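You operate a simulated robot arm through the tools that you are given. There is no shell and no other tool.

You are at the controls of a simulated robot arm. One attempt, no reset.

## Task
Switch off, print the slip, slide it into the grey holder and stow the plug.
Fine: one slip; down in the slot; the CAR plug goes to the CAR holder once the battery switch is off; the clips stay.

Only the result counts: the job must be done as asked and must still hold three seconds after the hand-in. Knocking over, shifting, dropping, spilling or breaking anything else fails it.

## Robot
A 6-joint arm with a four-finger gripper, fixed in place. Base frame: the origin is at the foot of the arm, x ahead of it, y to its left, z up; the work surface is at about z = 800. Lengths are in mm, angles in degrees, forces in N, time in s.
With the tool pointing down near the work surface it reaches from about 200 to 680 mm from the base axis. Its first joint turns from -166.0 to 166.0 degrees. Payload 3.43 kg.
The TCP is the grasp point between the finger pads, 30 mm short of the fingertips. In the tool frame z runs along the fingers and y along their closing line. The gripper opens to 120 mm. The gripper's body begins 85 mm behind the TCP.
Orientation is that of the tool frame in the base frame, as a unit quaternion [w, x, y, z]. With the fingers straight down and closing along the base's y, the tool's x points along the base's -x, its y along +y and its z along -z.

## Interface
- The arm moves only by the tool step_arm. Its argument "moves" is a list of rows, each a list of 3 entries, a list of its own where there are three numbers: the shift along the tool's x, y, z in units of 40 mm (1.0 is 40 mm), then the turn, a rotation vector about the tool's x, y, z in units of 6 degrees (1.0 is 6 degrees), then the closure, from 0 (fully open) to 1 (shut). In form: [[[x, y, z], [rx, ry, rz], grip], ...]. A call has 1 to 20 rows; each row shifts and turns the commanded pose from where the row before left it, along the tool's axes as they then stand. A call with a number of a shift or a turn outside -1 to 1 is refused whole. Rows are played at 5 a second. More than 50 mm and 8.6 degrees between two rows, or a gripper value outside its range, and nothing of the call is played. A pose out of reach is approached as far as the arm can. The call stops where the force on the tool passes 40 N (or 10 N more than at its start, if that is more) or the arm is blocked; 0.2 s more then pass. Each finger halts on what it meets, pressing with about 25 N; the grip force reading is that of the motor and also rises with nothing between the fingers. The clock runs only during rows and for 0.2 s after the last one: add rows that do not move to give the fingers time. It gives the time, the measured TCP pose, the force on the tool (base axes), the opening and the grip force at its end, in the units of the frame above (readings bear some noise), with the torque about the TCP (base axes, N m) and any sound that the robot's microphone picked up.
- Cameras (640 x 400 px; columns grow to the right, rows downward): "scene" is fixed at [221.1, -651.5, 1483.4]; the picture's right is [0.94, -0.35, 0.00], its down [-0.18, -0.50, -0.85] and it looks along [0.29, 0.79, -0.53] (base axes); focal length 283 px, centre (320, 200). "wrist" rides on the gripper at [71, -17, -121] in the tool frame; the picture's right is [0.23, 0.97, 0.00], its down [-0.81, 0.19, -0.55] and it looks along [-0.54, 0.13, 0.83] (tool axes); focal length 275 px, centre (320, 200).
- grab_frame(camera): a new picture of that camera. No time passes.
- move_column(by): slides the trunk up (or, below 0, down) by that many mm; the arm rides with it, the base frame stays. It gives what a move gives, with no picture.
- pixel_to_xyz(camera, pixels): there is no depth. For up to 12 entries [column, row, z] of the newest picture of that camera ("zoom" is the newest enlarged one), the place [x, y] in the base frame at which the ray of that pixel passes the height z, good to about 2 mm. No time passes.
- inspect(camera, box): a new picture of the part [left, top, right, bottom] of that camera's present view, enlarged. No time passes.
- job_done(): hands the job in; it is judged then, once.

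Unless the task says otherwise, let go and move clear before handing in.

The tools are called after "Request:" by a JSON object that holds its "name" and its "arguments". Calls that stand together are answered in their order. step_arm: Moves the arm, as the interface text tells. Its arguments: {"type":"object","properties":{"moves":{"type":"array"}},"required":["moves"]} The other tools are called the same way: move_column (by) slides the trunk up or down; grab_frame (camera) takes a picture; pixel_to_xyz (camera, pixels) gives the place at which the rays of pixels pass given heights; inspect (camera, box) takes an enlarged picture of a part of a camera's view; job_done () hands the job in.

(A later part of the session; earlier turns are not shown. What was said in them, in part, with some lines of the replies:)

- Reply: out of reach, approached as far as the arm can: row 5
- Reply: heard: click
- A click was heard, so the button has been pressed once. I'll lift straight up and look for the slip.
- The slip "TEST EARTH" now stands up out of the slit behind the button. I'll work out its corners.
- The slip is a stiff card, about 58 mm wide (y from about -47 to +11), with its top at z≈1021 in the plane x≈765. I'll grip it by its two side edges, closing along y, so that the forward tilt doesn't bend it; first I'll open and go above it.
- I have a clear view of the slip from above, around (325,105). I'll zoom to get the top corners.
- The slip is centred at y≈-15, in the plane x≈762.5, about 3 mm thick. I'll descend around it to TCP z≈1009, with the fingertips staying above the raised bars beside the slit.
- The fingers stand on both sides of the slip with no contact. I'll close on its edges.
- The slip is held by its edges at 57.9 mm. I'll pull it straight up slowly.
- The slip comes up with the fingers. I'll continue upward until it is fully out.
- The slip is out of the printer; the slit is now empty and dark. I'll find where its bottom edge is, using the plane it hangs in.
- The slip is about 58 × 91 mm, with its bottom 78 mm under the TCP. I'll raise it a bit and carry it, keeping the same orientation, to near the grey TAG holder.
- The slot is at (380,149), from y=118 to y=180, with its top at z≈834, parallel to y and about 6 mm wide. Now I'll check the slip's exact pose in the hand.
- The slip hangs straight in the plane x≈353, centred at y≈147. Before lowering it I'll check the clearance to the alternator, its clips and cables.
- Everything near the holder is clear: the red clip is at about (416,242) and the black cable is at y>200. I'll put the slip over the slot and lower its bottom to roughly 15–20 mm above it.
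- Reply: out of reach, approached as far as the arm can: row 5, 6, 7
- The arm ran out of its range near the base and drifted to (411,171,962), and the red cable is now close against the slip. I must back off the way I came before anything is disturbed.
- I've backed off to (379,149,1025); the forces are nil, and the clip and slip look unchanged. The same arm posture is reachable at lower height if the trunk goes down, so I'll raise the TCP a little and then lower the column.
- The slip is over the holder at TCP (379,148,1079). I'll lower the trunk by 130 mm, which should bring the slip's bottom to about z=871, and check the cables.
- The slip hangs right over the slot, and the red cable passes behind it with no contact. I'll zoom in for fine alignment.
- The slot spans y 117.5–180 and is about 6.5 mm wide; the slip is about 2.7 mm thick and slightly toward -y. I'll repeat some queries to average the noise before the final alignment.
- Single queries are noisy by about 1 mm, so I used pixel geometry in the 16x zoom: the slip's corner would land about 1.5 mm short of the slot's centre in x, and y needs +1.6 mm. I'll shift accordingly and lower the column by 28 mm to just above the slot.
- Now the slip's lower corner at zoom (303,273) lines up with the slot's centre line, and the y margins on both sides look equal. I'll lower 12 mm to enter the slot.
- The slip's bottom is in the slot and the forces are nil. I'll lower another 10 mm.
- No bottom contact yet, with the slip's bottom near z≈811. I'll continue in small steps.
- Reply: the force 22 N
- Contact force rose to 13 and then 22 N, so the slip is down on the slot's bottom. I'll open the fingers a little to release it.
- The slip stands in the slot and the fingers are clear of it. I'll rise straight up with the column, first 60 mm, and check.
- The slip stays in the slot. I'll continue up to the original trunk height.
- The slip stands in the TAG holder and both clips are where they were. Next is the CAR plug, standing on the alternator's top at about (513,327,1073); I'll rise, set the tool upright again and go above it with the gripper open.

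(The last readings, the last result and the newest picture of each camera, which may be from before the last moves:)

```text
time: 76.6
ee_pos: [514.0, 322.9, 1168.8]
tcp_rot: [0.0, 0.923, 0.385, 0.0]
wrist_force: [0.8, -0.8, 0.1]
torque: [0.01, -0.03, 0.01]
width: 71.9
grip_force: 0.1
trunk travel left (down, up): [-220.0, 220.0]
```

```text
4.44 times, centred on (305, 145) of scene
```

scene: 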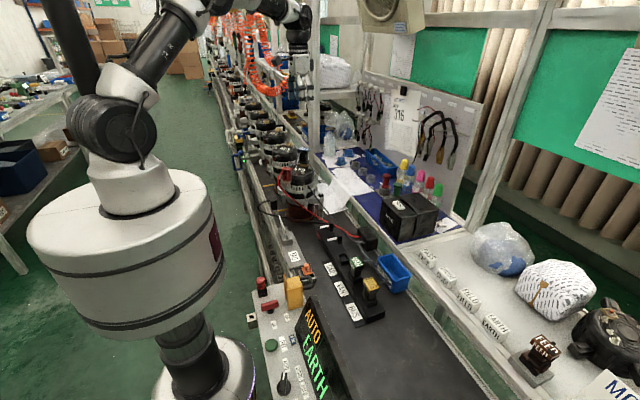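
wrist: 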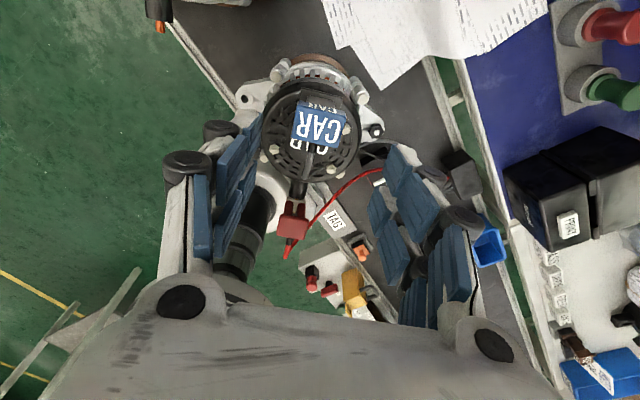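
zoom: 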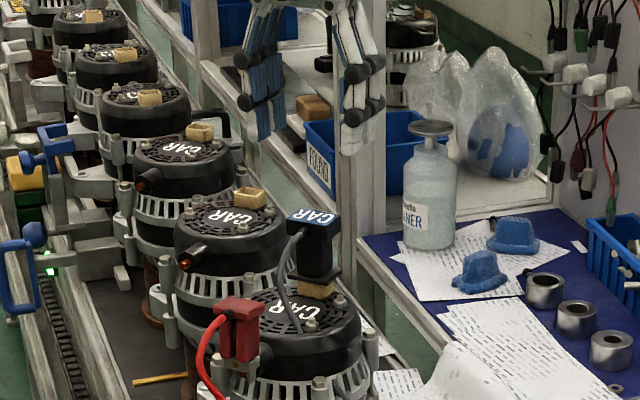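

The plug head shows at about (320,127), and a point straight below the TCP at its height should appear at about (320,126). I'll zoom in to check the centring and the angle.

Request:
{"name": "inspect", "arguments": {"camera": "wrist", "box": [260, 80, 380, 160]}}

Request:
{"name": "pixel_to_xyz", "arguments": {"camera": "zoom", "pixels": [[320, 200, 1071]]}}

```text
5.00 times, centred on (320, 120) of wrist
```

zoom: 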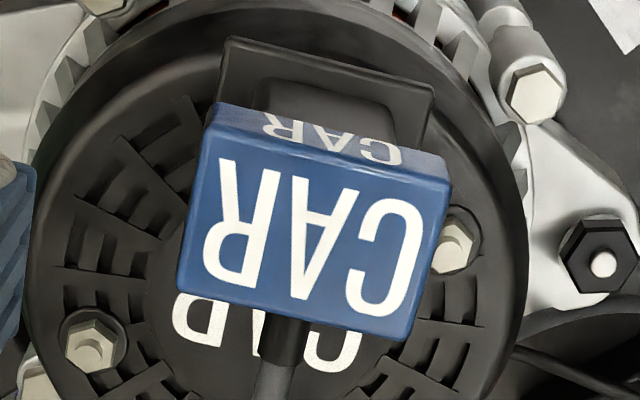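

```text
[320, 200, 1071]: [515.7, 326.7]
```

The head's centre is about 1.4 mm off along the tool's y and the angle agrees within 1°. I'll correct this and descend so that the pads straddle the head.

Request:
{"name": "step_arm", "arguments": {"moves": [[[0, -0.035, 0.7], [0, 0, 0], 0.4], [[0, 0, 0.7], [0, 0, 0], 0.4], [[0, 0, 0.7], [0, 0, 0], 0.4], [[0, 0, 0.3], [0, 0, 0], 0.4], [[0, 0, 0], [0, 0, 0], 0.4]]}}

Request:
{"name": "grab_frame", "arguments": {"camera": "wrist"}}

Request:
{"name": "inspect", "arguments": {"camera": "scene", "box": [280, 120, 330, 185]}}

```text
time: 77.8
ee_pos: [512.9, 325.1, 1072.2]
tcp_rot: [0.001, 0.924, 0.383, 0.0]
wrist_force: [-0.5, -1.0, 0.8]
torque: [0.01, 0.0, -0.01]
width: 71.9
grip_force: 0.0
trunk travel left (down, up): [-220.0, 220.0]
```

```text
taken
```

wrist: 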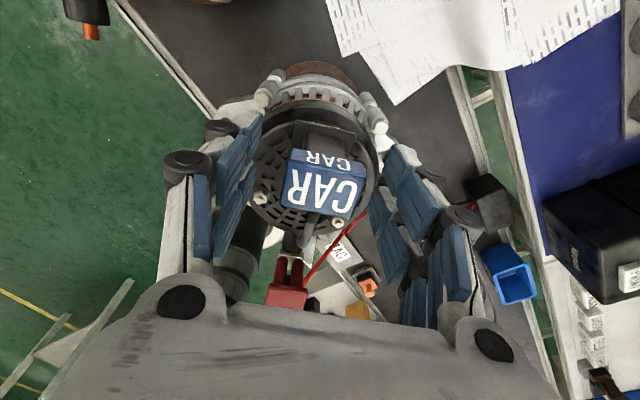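

```text
6.15 times, centred on (305, 152) of scene
```

zoom: 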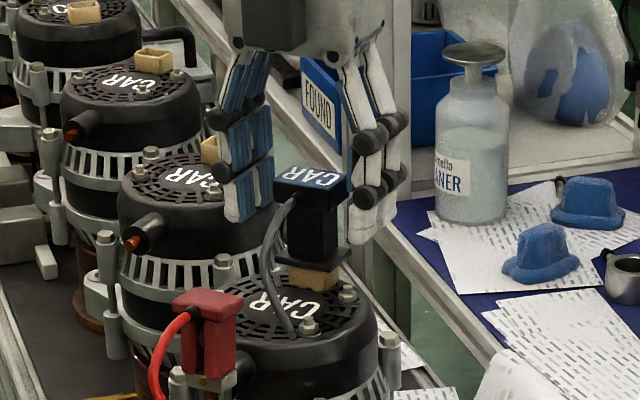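

The head lies midway between the fingers. I'll lower the last 10 mm and close on the head's short ends.

Request:
{"name": "step_arm", "arguments": {"moves": [[[0, 0, 0.26], [0, 0, 0], 0.4], [[0, 0, 0], [0, 0, 0], 0.5], [[0, 0, 0], [0, 0, 0], 0.6], [[0, 0, 0], [0, 0, 0], 0.68], [[0, 0, 0], [0, 0, 0], 0.75], [[0, 0, 0], [0, 0, 0], 0.75], [[0, 0, 0], [0, 0, 0], 0.75]]}}

Request:
{"name": "grab_frame", "arguments": {"camera": "wrist"}}

Request:
{"name": "inspect", "arguments": {"camera": "scene", "box": [280, 120, 330, 185]}}

```text
time: 79.4
ee_pos: [513.4, 324.8, 1062.4]
tcp_rot: [0.0, 0.923, 0.385, 0.0]
wrist_force: [2.6, -0.9, -0.7]
torque: [-0.08, -0.12, -0.02]
width: 38.2
grip_force: 25.0
trunk travel left (down, up): [-220.0, 220.0]
```

```text
taken
```

wrist: 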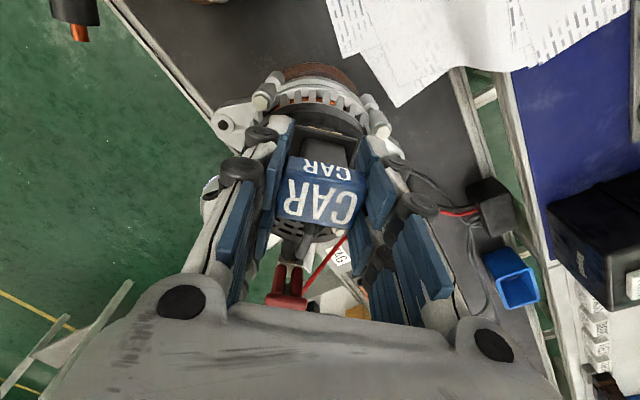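

```text
6.15 times, centred on (305, 152) of scene
```

zoom: 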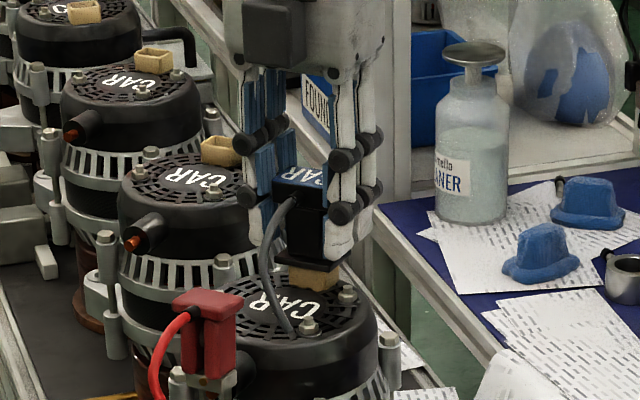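

The head is gripped at 38.2 mm. I'll pull it straight up slowly.

Request:
{"name": "step_arm", "arguments": {"moves": [[[0, 0, -0.1], [0, 0, 0], 0.8], [[0, 0, -0.1], [0, 0, 0], 0.8], [[0, 0, -0.1], [0, 0, 0], 0.8], [[0, 0, -0.1], [0, 0, 0], 0.8], [[0, 0, 0], [0, 0, 0], 0.8]]}}

Request:
{"name": "inspect", "arguments": {"camera": "scene", "box": [280, 120, 330, 185]}}

```text
time: 80.6
ee_pos: [515.1, 324.4, 1079.7]
tcp_rot: [0.0, 0.923, 0.385, 0.0]
wrist_force: [-0.2, 0.1, -0.8]
torque: [0.05, 0.02, 0.02]
width: 38.3
grip_force: 24.6
trunk travel left (down, up): [-220.0, 220.0]
```

```text
6.15 times, centred on (305, 152) of scene
```

zoom: 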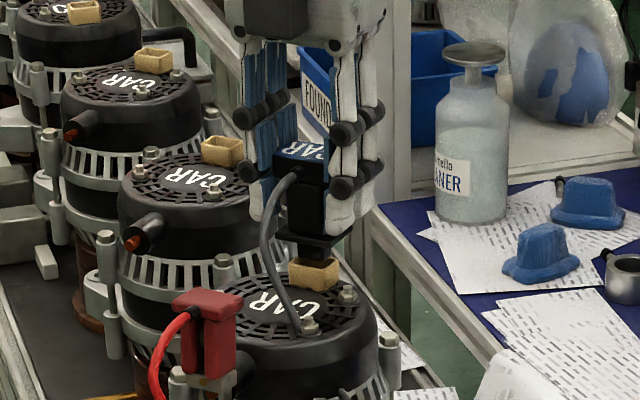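

The plug is coming out: there's a gap between the flange and the yellow socket, and hardly any force. I'll raise it further.

Request:
{"name": "step_arm", "arguments": {"moves": [[[0, 0, -0.2], [0, 0, 0], 0.8], [[0, 0, -0.3], [0, 0, 0], 0.8], [[0, 0, -0.4], [0, 0, 0], 0.8], [[0, 0, -0.5], [0, 0, 0], 0.8], [[0, 0, -0.5], [0, 0, 0], 0.8], [[0, 0, 0], [0, 0, 0], 0.8]]}}

Request:
{"name": "inspect", "arguments": {"camera": "scene", "box": [275, 100, 335, 185]}}

Request:
{"name": "grab_frame", "arguments": {"camera": "wrist"}}

```text
time: 82.0
ee_pos: [513.3, 324.0, 1156.0]
tcp_rot: [0.0, 0.923, 0.384, 0.001]
wrist_force: [0.2, 0.1, -0.2]
torque: [0.02, 0.01, 0.0]
width: 38.3
grip_force: 25.9
trunk travel left (down, up): [-220.0, 220.0]
```

```text
4.71 times, centred on (305, 142) of scene
```

zoom: 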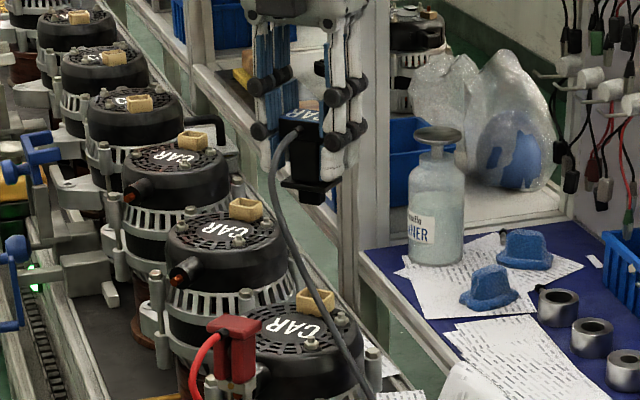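

```text
taken
```

wrist: 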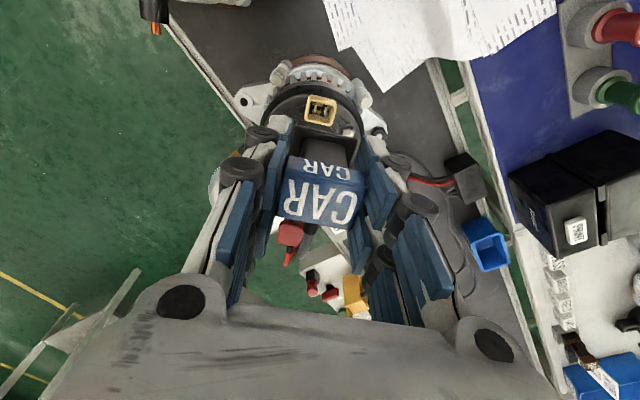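

The plug is out and the yellow socket is empty. I'll look at the plug's lower part before carrying it to the rack.

Request:
{"name": "inspect", "arguments": {"camera": "scene", "box": [292, 118, 318, 150]}}

Request:
{"name": "inspect", "arguments": {"camera": "wrist", "box": [290, 85, 350, 135]}}

```text
12.50 times, centred on (305, 134) of scene
```

zoom: 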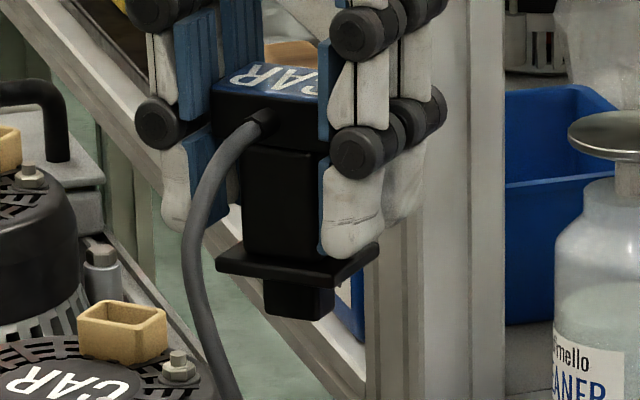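

```text
8.00 times, centred on (320, 110) of wrist
```

zoom: 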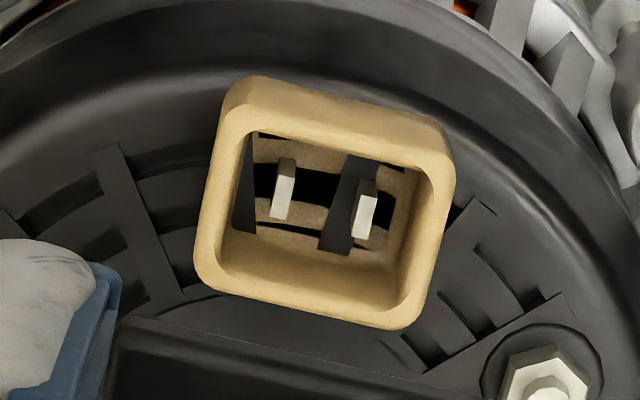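

The plug has a flange and a smaller block below it, which goes into the holder's frame. I'll carry it over toward the rack at a safe height and begin turning it back.

Request:
{"name": "step_arm", "arguments": {"moves": [[[0, 0, -0.5], [0, 0, 0], 0.8], [[-0.4, 0.43, 0], [0, 0, 0], 0.8], [[-0.62, 0.66, 0], [0, 0, 0], 0.8], [[-0.62, 0.66, 0], [0, 0, 0], 0.8], [[-0.62, 0.66, 0], [0, 0, 0], 0.8], [[-0.62, 0.66, 0], [0, 0, 0], 0.8], [[-0.62, 0.66, 0], [0, 0, 0], 0.8], [[-0.62, 0.66, 0], [0, 0, 0], 0.8], [[-0.62, 0.66, 0], [0, 0, 0], 0.8], [[-0.62, 0.66, 0], [0, 0, 0], 0.8], [[-0.62, 0.66, 0], [0, 0, 0], 0.8], [[-0.3, 0.32, 0], [0, 0, 0], 0.8], [[0, 0, 0], [0, 0, -1], 0.8], [[0, 0, 0], [0, 0, -1], 0.8], [[0, 0, 0], [0, 0, -1], 0.8], [[0, 0, 0], [0, 0, -1], 0.8], [[0, 0, 0], [0, 0, -1], 0.8], [[0, 0, 0], [0, 0, -1], 0.8], [[0, 0, 0], [0, 0, 0], 0.8]]}}

Request:
{"name": "grab_frame", "arguments": {"camera": "scene"}}

```text
time: 86.0
ee_pos: [526.0, -41.1, 1176.3]
tcp_rot: [0.0, 0.759, 0.651, 0.0]
wrist_force: [0.7, 0.4, -1.0]
torque: [0.02, 0.02, 0.01]
width: 38.6
grip_force: 25.3
trunk travel left (down, up): [-220.0, 220.0]
```

```text
taken
```

scene: 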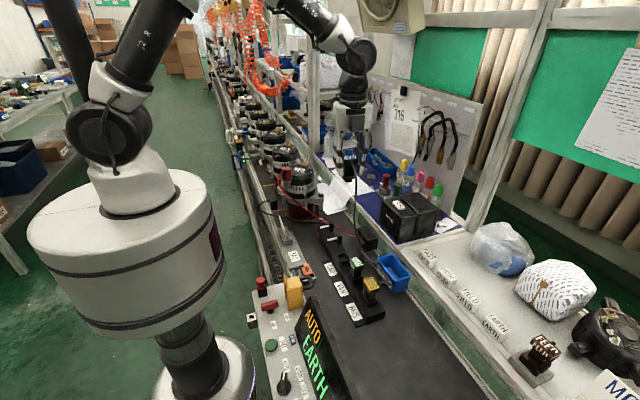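

The plug is over the rack area with θ≈99°. I'll turn the rest of the way to θ=0, so the cable side faces +x like VAN and BUS.

Request:
{"name": "step_arm", "arguments": {"moves": [[[0, 0, 0], [0, 0, -1], 0.8], [[0, 0, 0], [0, 0, -1], 0.8], [[0, 0, 0], [0, 0, -1], 0.8], [[0, 0, 0], [0, 0, -1], 0.8], [[0, 0, 0], [0, 0, -1], 0.8], [[0, 0, 0], [0, 0, -1], 0.8], [[0, 0, 0], [0, 0, -1], 0.8], [[0, 0, 0], [0, 0, -1], 0.8], [[0, 0, 0], [0, 0, -1], 0.8], [[0, 0, 0], [0, 0, -1], 0.8], [[0, 0, 0], [0, 0, -1], 0.8], [[0, 0, 0], [0, 0, -1], 0.8], [[0, 0, 0], [0, 0, -1], 0.8], [[0, 0, 0], [0, 0, -1], 0.8], [[0, 0, 0], [0, 0, -1], 0.8], [[0, 0, 0], [0, 0, -1], 0.8], [[0, 0, 0], [0, 0, -0.45], 0.8], [[0, 0, 0], [0, 0, 0], 0.8]]}}

Request:
{"name": "grab_frame", "arguments": {"camera": "wrist"}}

Request:
{"name": "inspect", "arguments": {"camera": "wrist", "box": [240, 20, 400, 130]}}

Request:
{"name": "inspect", "arguments": {"camera": "scene", "box": [320, 150, 400, 300]}}

```text
time: 89.8
ee_pos: [526.2, -43.2, 1175.9]
tcp_rot: [0.0, 0.001, 1.0, 0.0]
wrist_force: [-0.7, 0.1, -0.7]
torque: [-0.03, -0.05, -0.01]
width: 38.2
grip_force: 24.9
trunk travel left (down, up): [-220.0, 220.0]
```

```text
taken
```

wrist: 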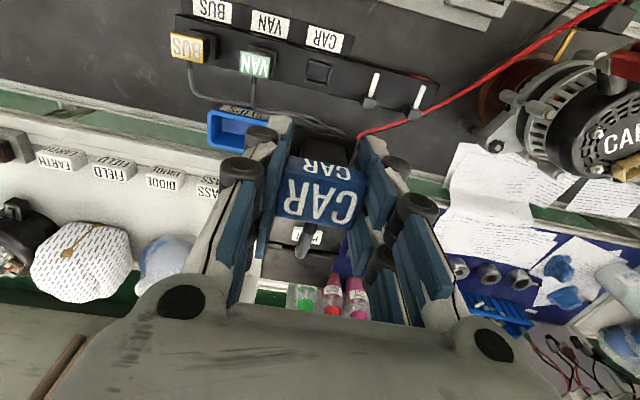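

```text
3.64 times, centred on (320, 75) of wrist
```

zoom: 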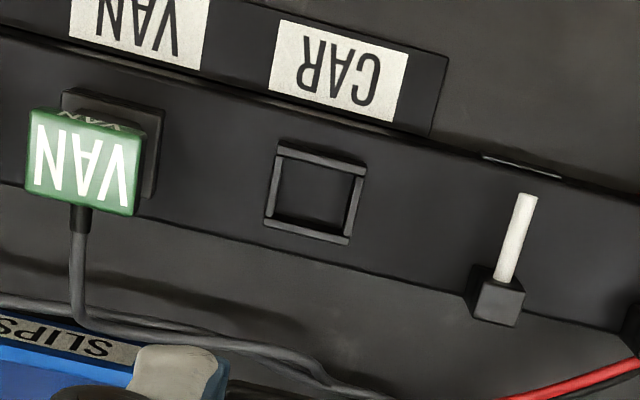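

```text
2.67 times, centred on (360, 225) of scene
```

zoom: 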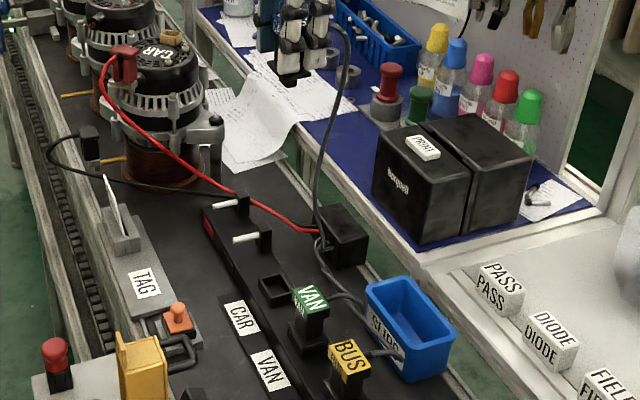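

The CAR label is now turned the same way as VAN's. The empty socket frame is at wrist (318.6,72.8); I'll triangulate its position.

Request:
{"name": "pixel_to_xyz", "arguments": {"camera": "wrist", "pixels": [[318.6, 72.8, 820], [318.6, 72.8, 820], [318.6, 72.8, 820], [318.6, 72.8, 850], [318.6, 72.8, 850], [318.6, 72.8, 850]]}}

Request:
{"name": "inspect", "arguments": {"camera": "scene", "box": [328, 245, 360, 285]}}

Request:
{"name": "inspect", "arguments": {"camera": "wrist", "box": [290, 50, 350, 95]}}

```text
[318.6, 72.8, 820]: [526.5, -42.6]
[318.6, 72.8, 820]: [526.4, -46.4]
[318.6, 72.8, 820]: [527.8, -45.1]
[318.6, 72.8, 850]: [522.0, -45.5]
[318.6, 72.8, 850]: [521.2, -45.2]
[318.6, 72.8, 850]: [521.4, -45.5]
```

```text
10.00 times, centred on (344, 265) of scene
```

zoom: 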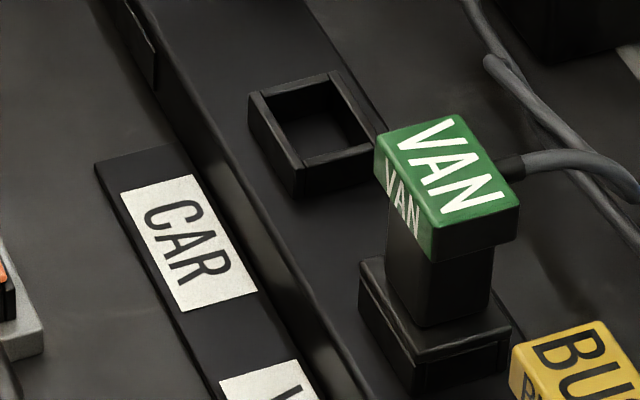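

```text
8.89 times, centred on (320, 72) of wrist
```

zoom: 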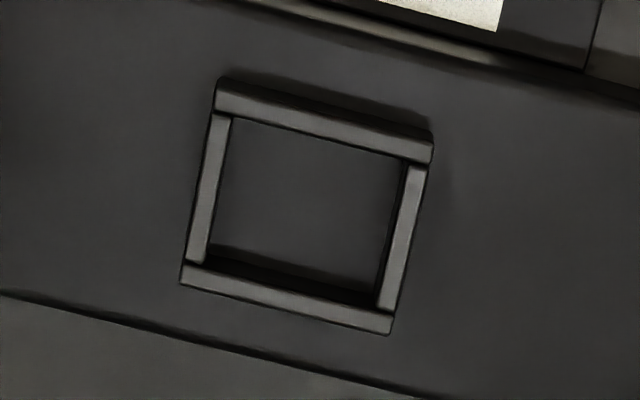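

I'll measure the frame's inner and outer corners for its size and centre.

Request:
{"name": "pixel_to_xyz", "arguments": {"camera": "zoom", "pixels": [[230, 118, 840], [230, 118, 840], [412, 165, 840], [412, 165, 840], [378, 305, 840], [378, 305, 840], [205, 262, 840], [205, 262, 840], [216, 92, 840], [432, 145, 840], [390, 330, 840], [182, 283, 840]]}}

Request:
{"name": "pixel_to_xyz", "arguments": {"camera": "scene", "pixels": [[344.2, 256.8, 830], [344.2, 256.8, 830], [344.2, 256.8, 850], [344.2, 256.8, 850], [336.9, 254.6, 840], [344.9, 252.2, 840], [349.9, 260.3, 840], [341.6, 263.2, 840]]}}

Request:
{"name": "inspect", "arguments": {"camera": "scene", "box": [330, 248, 352, 272]}}

```text
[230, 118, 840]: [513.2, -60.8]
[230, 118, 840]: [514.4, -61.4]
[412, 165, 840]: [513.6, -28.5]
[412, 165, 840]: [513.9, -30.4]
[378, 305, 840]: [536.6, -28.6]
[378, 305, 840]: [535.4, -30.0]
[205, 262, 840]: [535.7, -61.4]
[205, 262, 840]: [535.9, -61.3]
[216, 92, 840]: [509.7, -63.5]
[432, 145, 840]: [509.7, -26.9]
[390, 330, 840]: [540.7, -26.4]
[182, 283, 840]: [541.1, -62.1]
```

```text
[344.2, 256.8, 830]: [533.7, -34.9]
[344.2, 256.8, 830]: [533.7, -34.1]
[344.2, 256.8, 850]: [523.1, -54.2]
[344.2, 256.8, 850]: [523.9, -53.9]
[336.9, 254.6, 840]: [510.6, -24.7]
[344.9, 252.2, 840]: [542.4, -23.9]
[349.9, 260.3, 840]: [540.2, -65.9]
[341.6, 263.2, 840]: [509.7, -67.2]
```

```text
16.00 times, centred on (341, 260) of scene
```

zoom: 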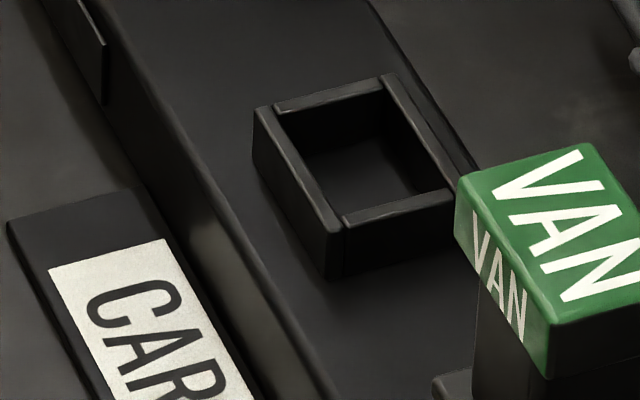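

The frame's centre is (525.3,-45.3) with its top at z≈840; the hole is about 22 × 32 mm, so the plug's flange will rest on it. I'll check the clearance to the VAN plug and the peg post next to it.

Request:
{"name": "pixel_to_xyz", "arguments": {"camera": "wrist", "pixels": [[271.4, 55.8, 890], [268, 79, 890], [240.4, 50, 890], [238.5, 71, 890], [368, 102, 860], [376.3, 75, 860], [376.3, 55, 860], [345, 55, 840]]}}

Request:
{"name": "inspect", "arguments": {"camera": "wrist", "box": [250, 120, 390, 260]}}

```text
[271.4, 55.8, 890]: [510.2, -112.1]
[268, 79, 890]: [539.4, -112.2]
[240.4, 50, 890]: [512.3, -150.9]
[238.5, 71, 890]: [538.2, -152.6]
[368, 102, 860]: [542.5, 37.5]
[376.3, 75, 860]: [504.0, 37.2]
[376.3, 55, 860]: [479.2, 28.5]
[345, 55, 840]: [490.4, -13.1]
```

```text
2.86 times, centred on (320, 190) of wrist
```

zoom: 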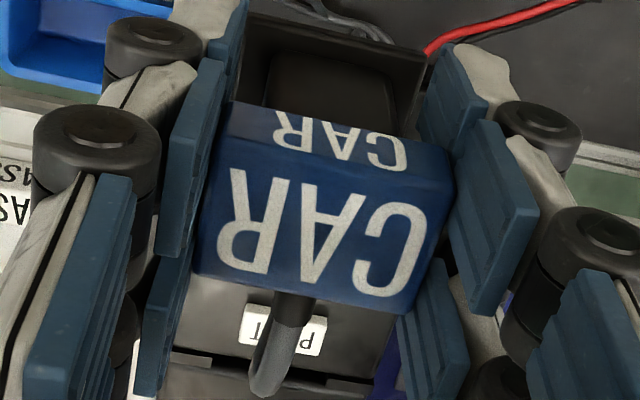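

VAN's head ends at y=-112 and the peg is at y≈37, so there is room for the fingers. I'll centre over the CAR frame (the plug sits about 1 mm ahead of the TCP) and lower to z≈912.

Request:
{"name": "step_arm", "arguments": {"moves": [[[0.0525, -0.0525, 0.4], [0, 0, 0], 0.8], [[0, 0, 0.8], [0, 0, 0], 0.8], [[0, 0, 0.8], [0, 0, 0], 0.8], [[0, 0, 0.8], [0, 0, 0], 0.8], [[0, 0, 0.8], [0, 0, 0], 0.8], [[0, 0, 0.8], [0, 0, 0], 0.8], [[0, 0, 0.8], [0, 0, 0], 0.8], [[0, 0, 0.8], [0, 0, 0], 0.8], [[0, 0, 0.6], [0, 0, 0], 0.8], [[0, 0, 0], [0, 0, 0], 0.8]]}}

Request:
{"name": "inspect", "arguments": {"camera": "scene", "box": [320, 220, 370, 280]}}

Request:
{"name": "grab_frame", "arguments": {"camera": "wrist"}}

```text
time: 92.0
ee_pos: [525.2, -43.3, 910.3]
tcp_rot: [0.0, 0.001, 1.0, 0.0]
wrist_force: [0.2, 0.1, -0.5]
torque: [0.01, 0.01, -0.02]
width: 38.6
grip_force: 25.1
trunk travel left (down, up): [-220.0, 220.0]
```

```text
6.67 times, centred on (345, 250) of scene
```

zoom: 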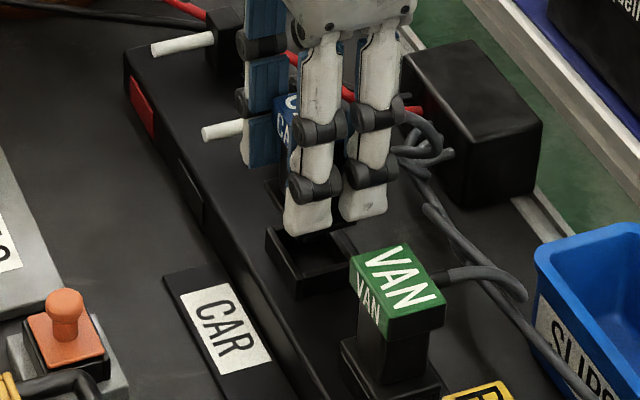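

```text
taken
```

wrist: 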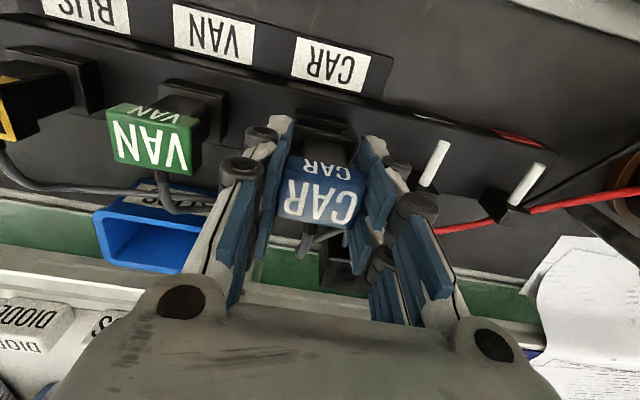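

The plug is just above the frame. I'll zoom in to check the alignment.

Request:
{"name": "inspect", "arguments": {"camera": "wrist", "box": [260, 85, 390, 180]}}

Request:
{"name": "inspect", "arguments": {"camera": "scene", "box": [330, 238, 360, 272]}}

```text
4.21 times, centred on (325, 132) of wrist
```

zoom: 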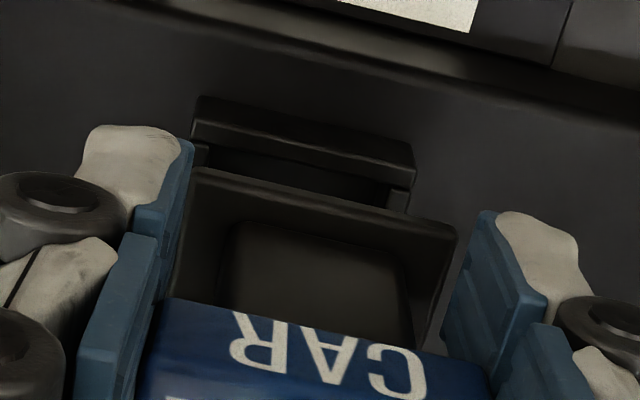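

```text
11.76 times, centred on (345, 255) of scene
```

zoom: 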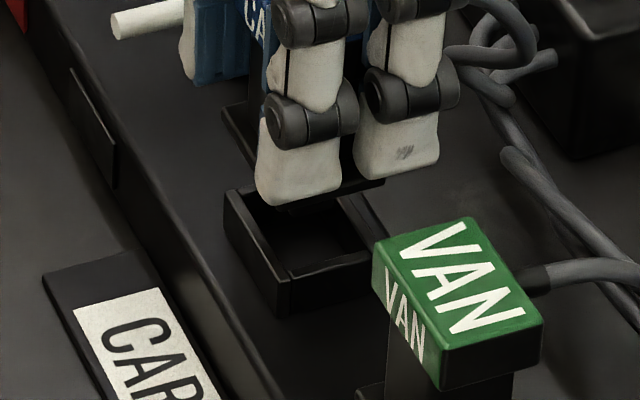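

The plug seems about 2 mm too far toward +y. I'll look closer in the scene view before correcting.

Request:
{"name": "inspect", "arguments": {"camera": "scene", "box": [334, 242, 356, 270]}}

Request:
{"name": "inspect", "arguments": {"camera": "wrist", "box": [295, 100, 365, 150]}}

```text
14.29 times, centred on (345, 256) of scene
```

zoom: 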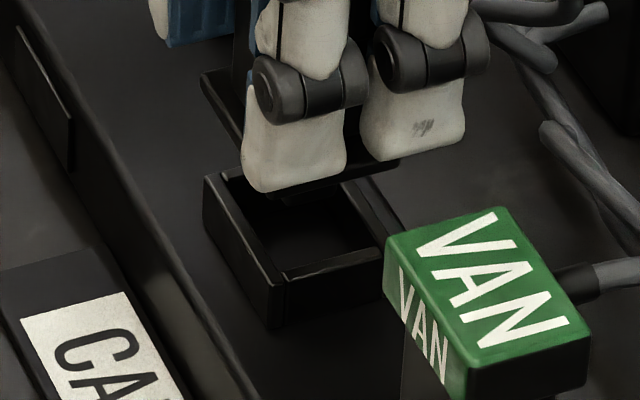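

```text
8.00 times, centred on (330, 125) of wrist
```

zoom: 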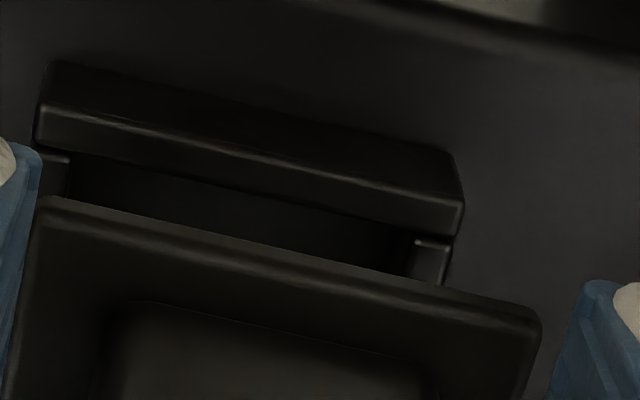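

The offsets are small against the hole's play. I'll shift 1.8 mm toward -y and lower 15 mm so that the plug's block enters the frame.

Request:
{"name": "step_arm", "arguments": {"moves": [[[0, -0.045, 0], [0, 0, 0], 0.8], [[0, 0, 0.2], [0, 0, 0], 0.8], [[0, 0, 0.18], [0, 0, 0], 0.8], [[0, 0, 0], [0, 0, 0], 0.8]]}}

Request:
{"name": "inspect", "arguments": {"camera": "scene", "box": [334, 242, 356, 270]}}

Request:
{"name": "inspect", "arguments": {"camera": "wrist", "box": [285, 100, 375, 160]}}

```text
time: 93.0
ee_pos: [523.9, -47.2, 896.4]
tcp_rot: [0.0, 0.001, 1.0, 0.0]
wrist_force: [0.3, 0.7, -0.2]
torque: [0.0, -0.01, 0.01]
width: 38.1
grip_force: 24.9
trunk travel left (down, up): [-220.0, 220.0]
```

```text
14.29 times, centred on (345, 256) of scene
```

zoom: 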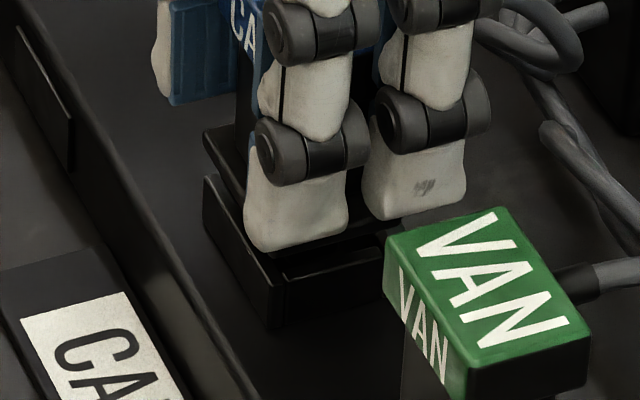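

```text
6.67 times, centred on (330, 130) of wrist
```

zoom: 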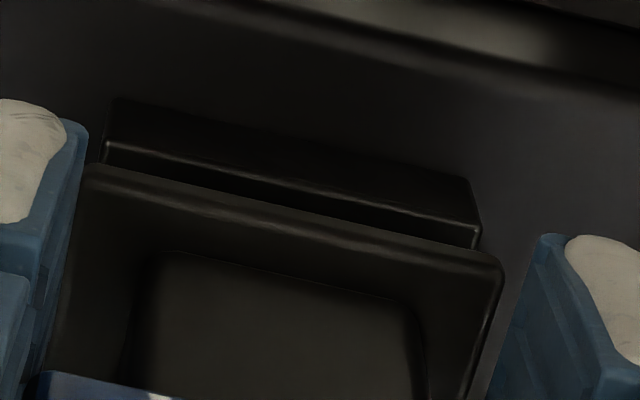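

The flange is centred over the frame in y, with no contact yet. I'll lower in small steps until the flange seats.

Request:
{"name": "step_arm", "arguments": {"moves": [[[0, 0, 0.1], [0, 0, 0], 0.8], [[0, 0, 0.1], [0, 0, 0], 0.8], [[0, 0, 0], [0, 0, 0], 0.8]]}}

Request:
{"name": "inspect", "arguments": {"camera": "scene", "box": [334, 242, 356, 270]}}

```text
time: 93.8
ee_pos: [525.3, -46.0, 888.0]
tcp_rot: [0.001, 0.001, 1.0, 0.0]
wrist_force: [-0.4, 0.5, 2.5]
torque: [0.0, -0.05, -0.02]
width: 38.0
grip_force: 25.3
trunk travel left (down, up): [-220.0, 220.0]
```

```text
14.29 times, centred on (345, 256) of scene
```

zoom: 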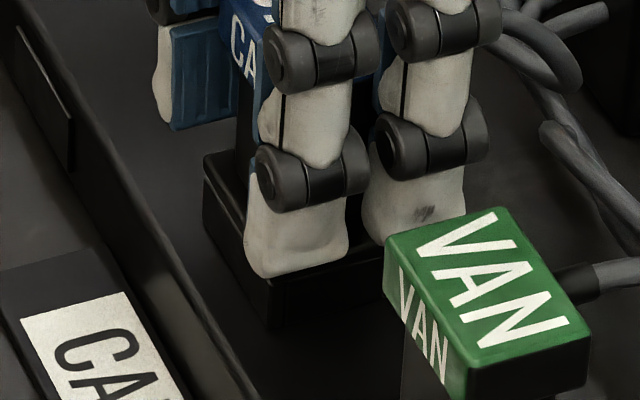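

The flange is almost on the frame; force is 2.5 N. Two more small steps.

Request:
{"name": "step_arm", "arguments": {"moves": [[[0, 0, 0.04], [0, 0, 0], 0.8], [[0, 0, 0], [0, 0, 0], 0.8]]}}

Request:
{"name": "step_arm", "arguments": {"moves": [[[0, 0, 0.03], [0, 0, 0], 0.8], [[0, 0, 0], [0, 0, 0], 0.8]]}}

```text
time: 94.4
ee_pos: [525.2, -46.2, 886.3]
tcp_rot: [0.001, 0.001, 1.0, 0.001]
wrist_force: [-0.7, 0.8, 9.5]
torque: [-0.03, -0.03, -0.09]
width: 38.9
grip_force: 25.6
trunk travel left (down, up): [-220.0, 220.0]
```

```text
time: 95.0
ee_pos: [524.8, -46.5, 886.1]
tcp_rot: [0.001, 0.002, 1.0, 0.0]
wrist_force: [2.4, 1.7, 2.0]
torque: [-0.01, -0.16, -0.01]
width: 39.3
grip_force: 25.4
trunk travel left (down, up): [-220.0, 220.0]
```

The force rose to 9.5 N and then dropped to 2 N at TCP z≈886. I'll look whether the flange lies flat on the frame.

Request:
{"name": "inspect", "arguments": {"camera": "scene", "box": [330, 238, 360, 272]}}

Request:
{"name": "grab_frame", "arguments": {"camera": "wrist"}}

Request:
{"name": "inspect", "arguments": {"camera": "wrist", "box": [265, 90, 385, 240]}}

Request:
{"name": "inspect", "arguments": {"camera": "wrist", "box": [285, 100, 375, 160]}}

```text
11.76 times, centred on (345, 255) of scene
```

zoom: 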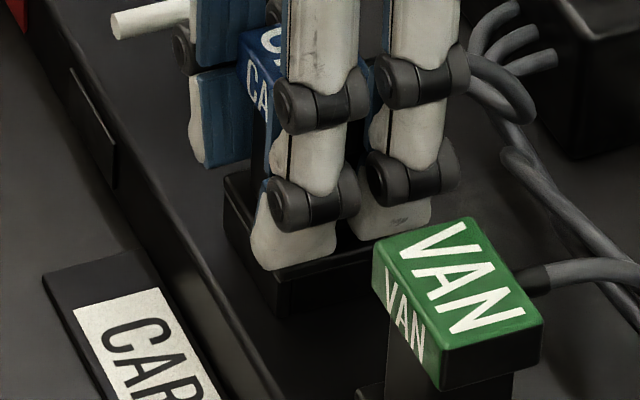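

```text
taken
```

wrist: 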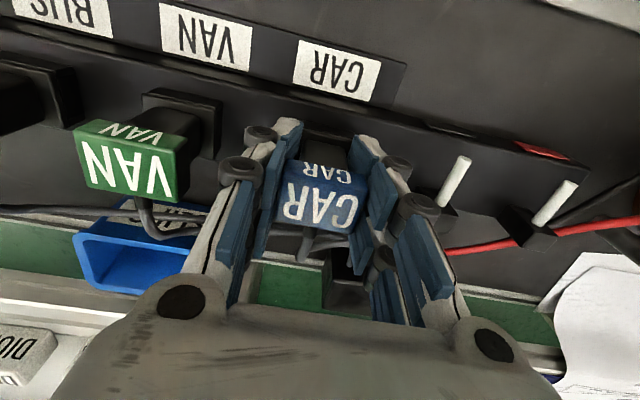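

```text
2.67 times, centred on (325, 165) of wrist
```

zoom: 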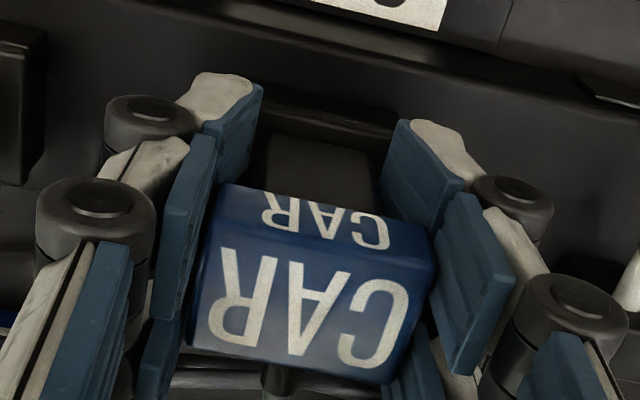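

```text
6.67 times, centred on (330, 130) of wrist
```

zoom: 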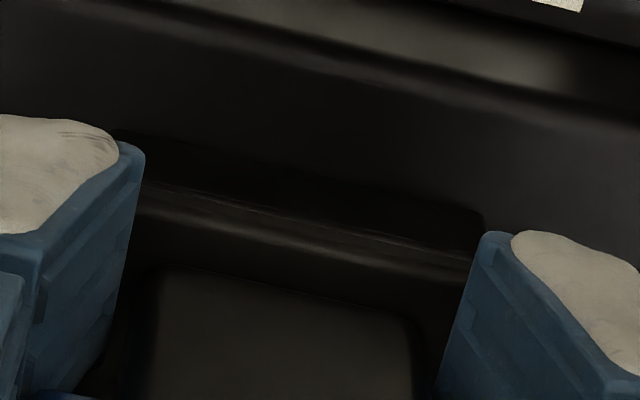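

The flange appears to lie on the frame. I'll press 2 mm more to confirm that it is fully down.

Request:
{"name": "step_arm", "arguments": {"moves": [[[0, 0, 0.05], [0, 0, 0], 0.8], [[0, 0, 0], [0, 0, 0], 0.8]]}}

Request:
{"name": "inspect", "arguments": {"camera": "scene", "box": [330, 238, 360, 272]}}

```text
time: 95.6
ee_pos: [523.2, -46.5, 883.3]
tcp_rot: [0.0, 0.0, 1.0, 0.0]
wrist_force: [1.6, -0.7, 9.1]
torque: [-0.04, -0.07, -0.01]
width: 37.6
grip_force: 25.3
trunk travel left (down, up): [-220.0, 220.0]
```

```text
11.76 times, centred on (345, 255) of scene
```

zoom: 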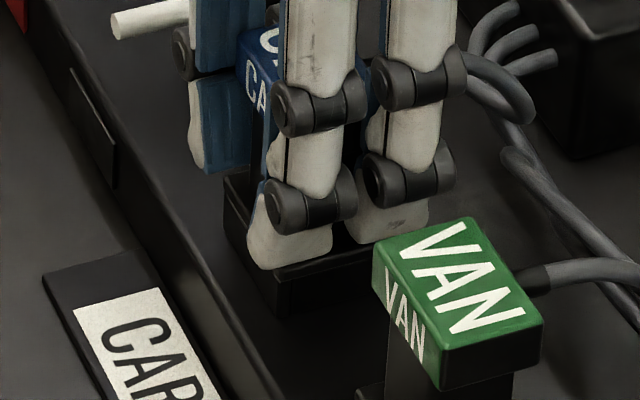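

The plug no longer moves down (9 N), so it's seated on the frame. I'll release it by opening slightly.

Request:
{"name": "step_arm", "arguments": {"moves": [[[0, 0, -0.03], [0, 0, 0], 0.66], [[0, 0, 0], [0, 0, 0], 0.6], [[0, 0, 0], [0, 0, 0], 0.55], [[0, 0, 0], [0, 0, 0], 0.55], [[0, 0, 0], [0, 0, 0], 0.55]]}}

Request:
{"name": "inspect", "arguments": {"camera": "scene", "box": [325, 230, 365, 280]}}

Request:
{"name": "grab_frame", "arguments": {"camera": "wrist"}}

```text
time: 96.8
ee_pos: [525.5, -45.9, 885.3]
tcp_rot: [0.0, 0.001, 1.0, 0.0]
wrist_force: [0.3, 0.6, 1.0]
torque: [0.0, -0.03, 0.03]
width: 54.1
grip_force: 0.1
trunk travel left (down, up): [-220.0, 220.0]
```

```text
8.00 times, centred on (345, 255) of scene
```

zoom: 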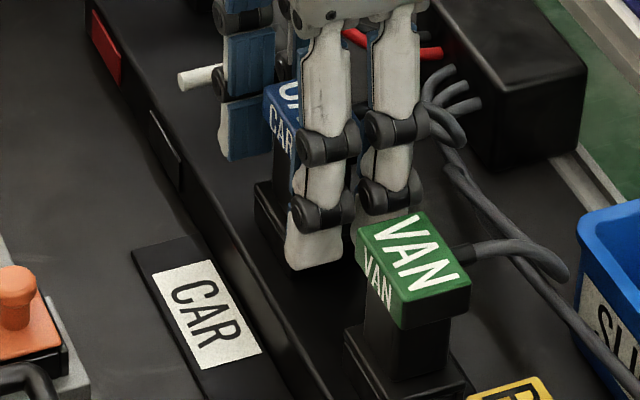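

```text
taken
```

wrist: 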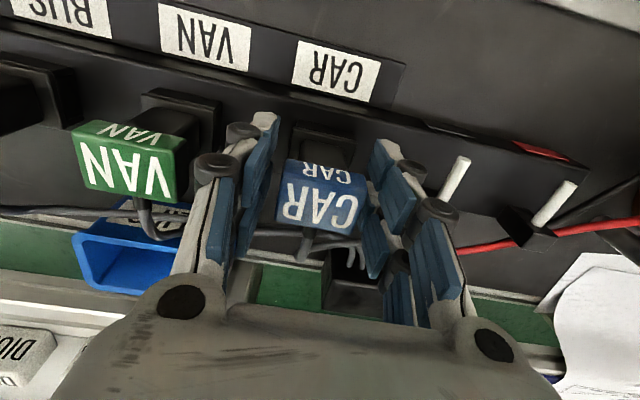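

The plug stands upright in the frame with both fingers clear. I'll rise straight up.

Request:
{"name": "step_arm", "arguments": {"moves": [[[0, 0, -0.3], [0, 0, 0], 0.55], [[0, 0, -0.6], [0, 0, 0], 0.55], [[0, 0, -0.8], [0, 0, 0], 0.55], [[0, 0, -0.8], [0, 0, 0], 0.55], [[0, 0, -0.8], [0, 0, 0], 0.55], [[0, 0, -0.8], [0, 0, 0], 0.4], [[0, 0, -0.8], [0, 0, 0], 0.4], [[0, 0, -0.8], [0, 0, 0], 0.4], [[0, 0, 0], [0, 0, 0], 0.4]]}}

Request:
{"name": "grab_frame", "arguments": {"camera": "scene"}}

Request:
{"name": "inspect", "arguments": {"camera": "scene", "box": [325, 230, 385, 310]}}

Request:
{"name": "grab_frame", "arguments": {"camera": "wrist"}}

Request:
{"name": "inspect", "arguments": {"camera": "wrist", "box": [200, 0, 400, 130]}}

```text
time: 98.8
ee_pos: [524.4, -45.3, 1112.9]
tcp_rot: [0.001, 0.001, 1.0, 0.0]
wrist_force: [-0.9, -0.1, -0.1]
torque: [-0.03, 0.02, -0.02]
width: 72.0
grip_force: 0.1
trunk travel left (down, up): [-220.0, 220.0]
```

```text
taken
```

scene: 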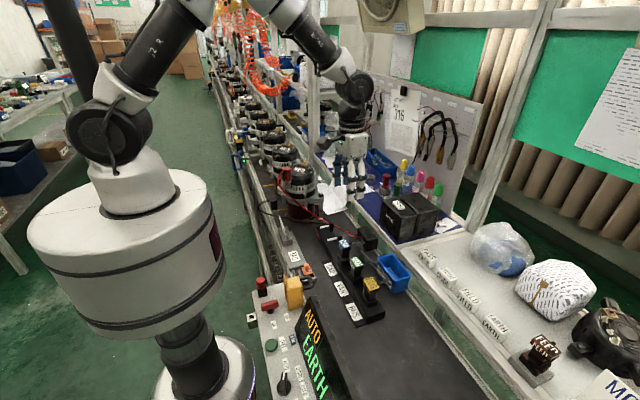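

```text
5.00 times, centred on (355, 270) of scene
```

zoom: 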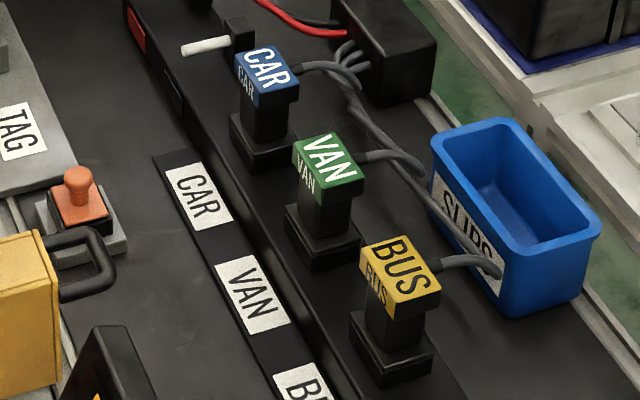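

```text
taken
```

wrist: 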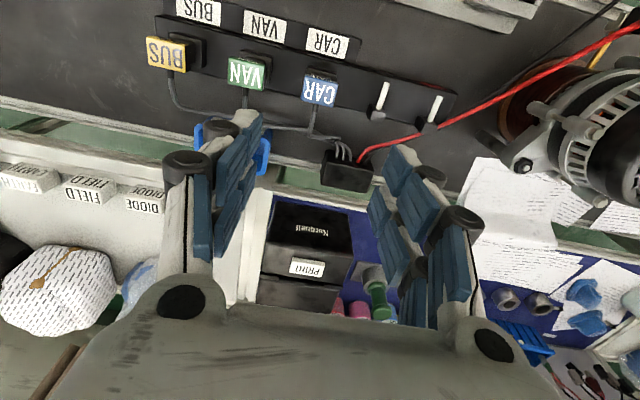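

```text
3.08 times, centred on (300, 65) of wrist
```

zoom: 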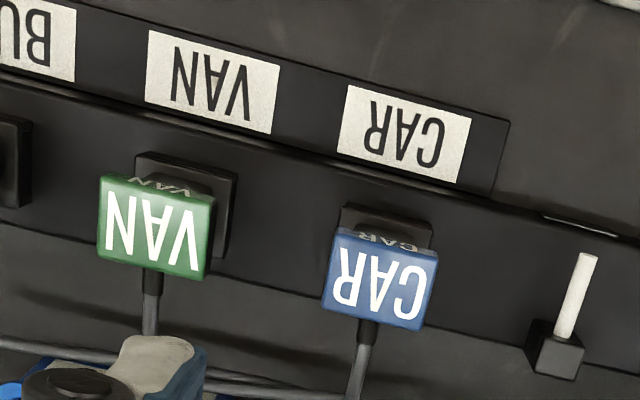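

CAR now stands in its holder in line with VAN and BUS. I'll compare the seating closely, and check the slip, lever, clips and the printer.

Request:
{"name": "inspect", "arguments": {"camera": "scene", "box": [332, 235, 362, 270]}}

Request:
{"name": "inspect", "arguments": {"camera": "scene", "box": [340, 250, 372, 290]}}

Request:
{"name": "inspect", "arguments": {"camera": "scene", "box": [265, 200, 315, 260]}}

Request:
{"name": "inspect", "arguments": {"camera": "scene", "box": [270, 150, 340, 220]}}

Request:
{"name": "inspect", "arguments": {"camera": "scene", "box": [240, 260, 320, 340]}}

Request:
{"name": "inspect", "arguments": {"camera": "scene", "box": [365, 170, 445, 250]}}

```text
11.43 times, centred on (347, 252) of scene
```

zoom: 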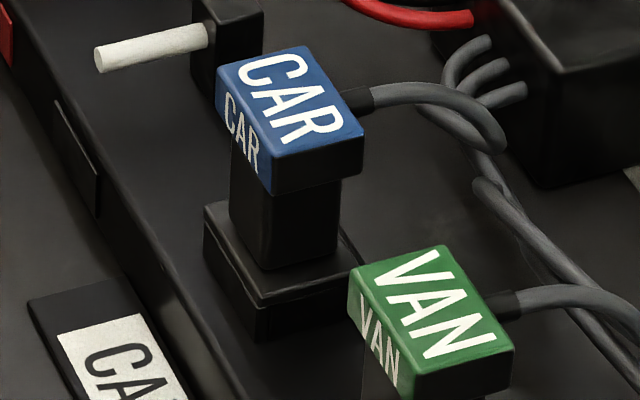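

```text
10.00 times, centred on (356, 270) of scene
```

zoom: 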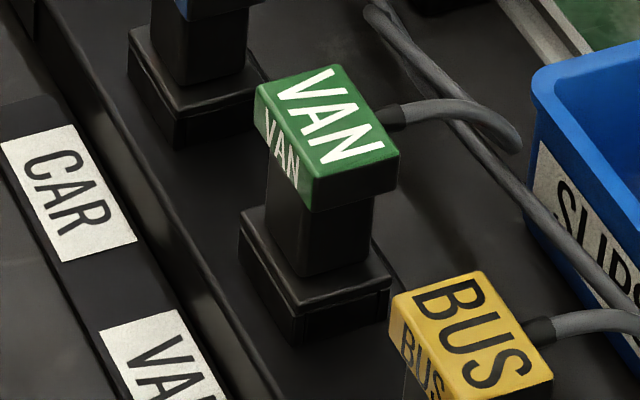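

```text
6.67 times, centred on (290, 230) of scene
```

zoom: 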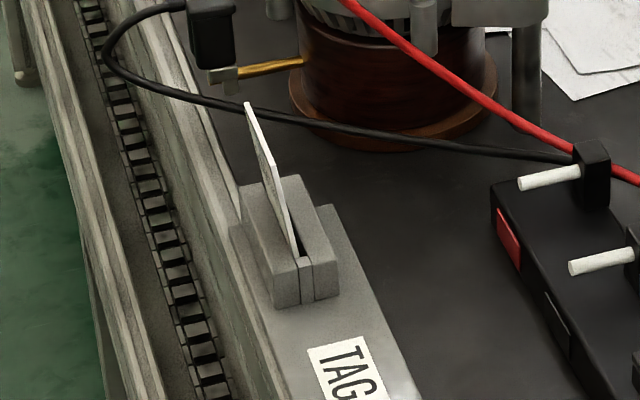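

```text
5.71 times, centred on (305, 185) of scene
```

zoom: 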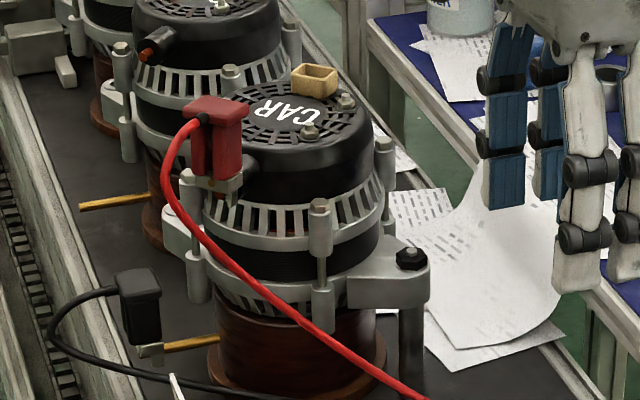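

```text
5.00 times, centred on (280, 300) of scene
```

zoom: 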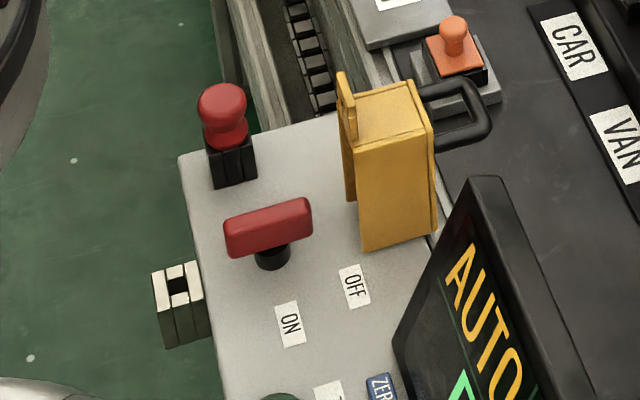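

```text
5.00 times, centred on (405, 210) of scene
```

zoom: 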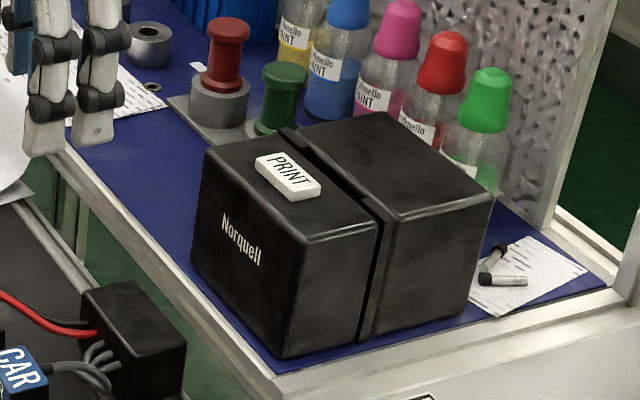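

Everything looks right: CAR is seated like VAN, the slip is in the TAG slot, the lever lies at the OFF stop and the printer slit is empty. I'll compare the clips with the very first picture by using the same zoom box, while moving the arm further up and clear.

Request:
{"name": "step_arm", "arguments": {"moves": [[[0, 0, -0.8], [0, 0, 0], 0.4], [[0, 0, -0.8], [0, 0, 0], 0.4], [[0.5, 0, -0.5], [0, 0, 0], 0.4], [[0.5, 0, 0], [0, 0, 0], 0.4], [[0, 0, 0], [0, 0, 0], 0.4], [[0, 0, 0], [0, 0, 0], 0.4]]}}

Request:
{"name": "inspect", "arguments": {"camera": "scene", "box": [260, 140, 360, 230]}}

Request:
{"name": "inspect", "arguments": {"camera": "scene", "box": [240, 160, 440, 285]}}

Request:
{"name": "grab_frame", "arguments": {"camera": "wrist"}}

```text
time: 100.2
ee_pos: [484.3, -45.7, 1197.2]
tcp_rot: [0.0, 0.0, 1.0, 0.0]
wrist_force: [-0.1, 0.1, 0.0]
torque: [0.01, -0.02, 0.0]
width: 72.1
grip_force: 0.1
trunk travel left (down, up): [-220.0, 220.0]
```

```text
4.44 times, centred on (310, 185) of scene
```

zoom: 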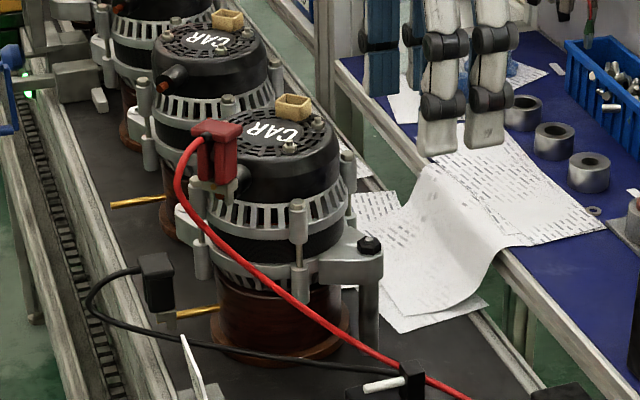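

```text
3.20 times, centred on (340, 222) of scene
```

zoom: 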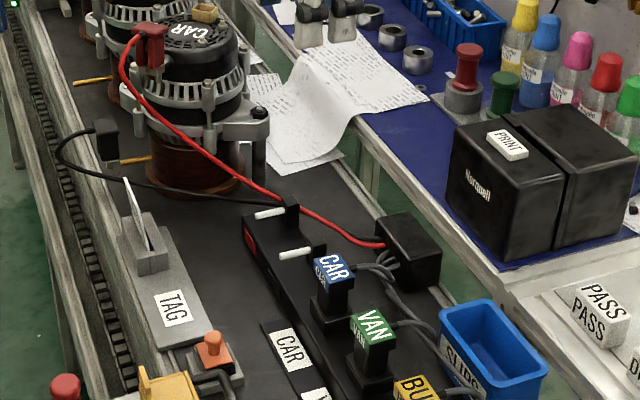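

```text
taken
```

wrist: 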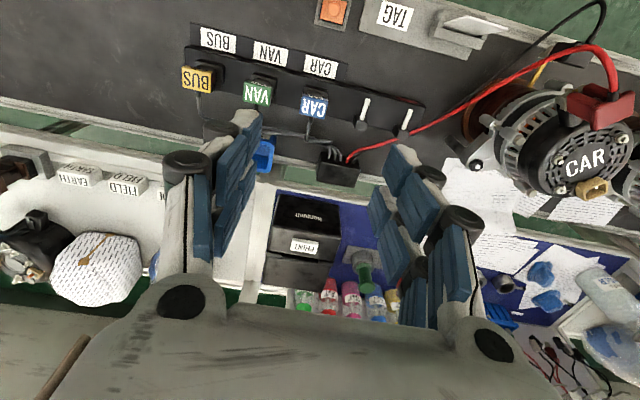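

Both clips are exactly where they were in the first pictures: red at (213,150) and black at (155,280) of the same zoom. The lever is at its OFF stop, the one slip stands down in the grey TAG slot, and the CAR plug is seated in the CAR holder. The arm is clear and empty, so I'm handing in.

Request:
{"name": "job_done", "arguments": {}}

```text
The job is handed in.
```

I did all four steps and handed the job in. The one thing I couldn't confirm is how the battery switch's OFF position is judged.

- **Battery switch:** I turned the lever from ON to its end stop, about a quarter turn. The OFF label sits at roughly 47°, but there was no stop there, so I took the end stop as OFF. The panel lamps and display didn't change, so they gave no confirmation.
- **Slip:** I pressed PRINT once and heard one click. The single slip (TEST EARTH) is in the grey TAG holder. I pushed it down until it met the bottom of the slot; it leans slightly.
- **CAR plug:** I pulled it from the alternator only after the switch was off. It sits in the CAR holder, turned the same way as VAN and BUS and seated like VAN.
- **Clips:** Both clips are where they were in the first picture.

While I was carrying the slip, the arm ran out of reach once and drifted toward the red cable, with a few newtons of force on the tool. I backed off the way I came, and the red clip and cable looked unchanged afterwards. At hand-in the gripper was empty and clear of everything.
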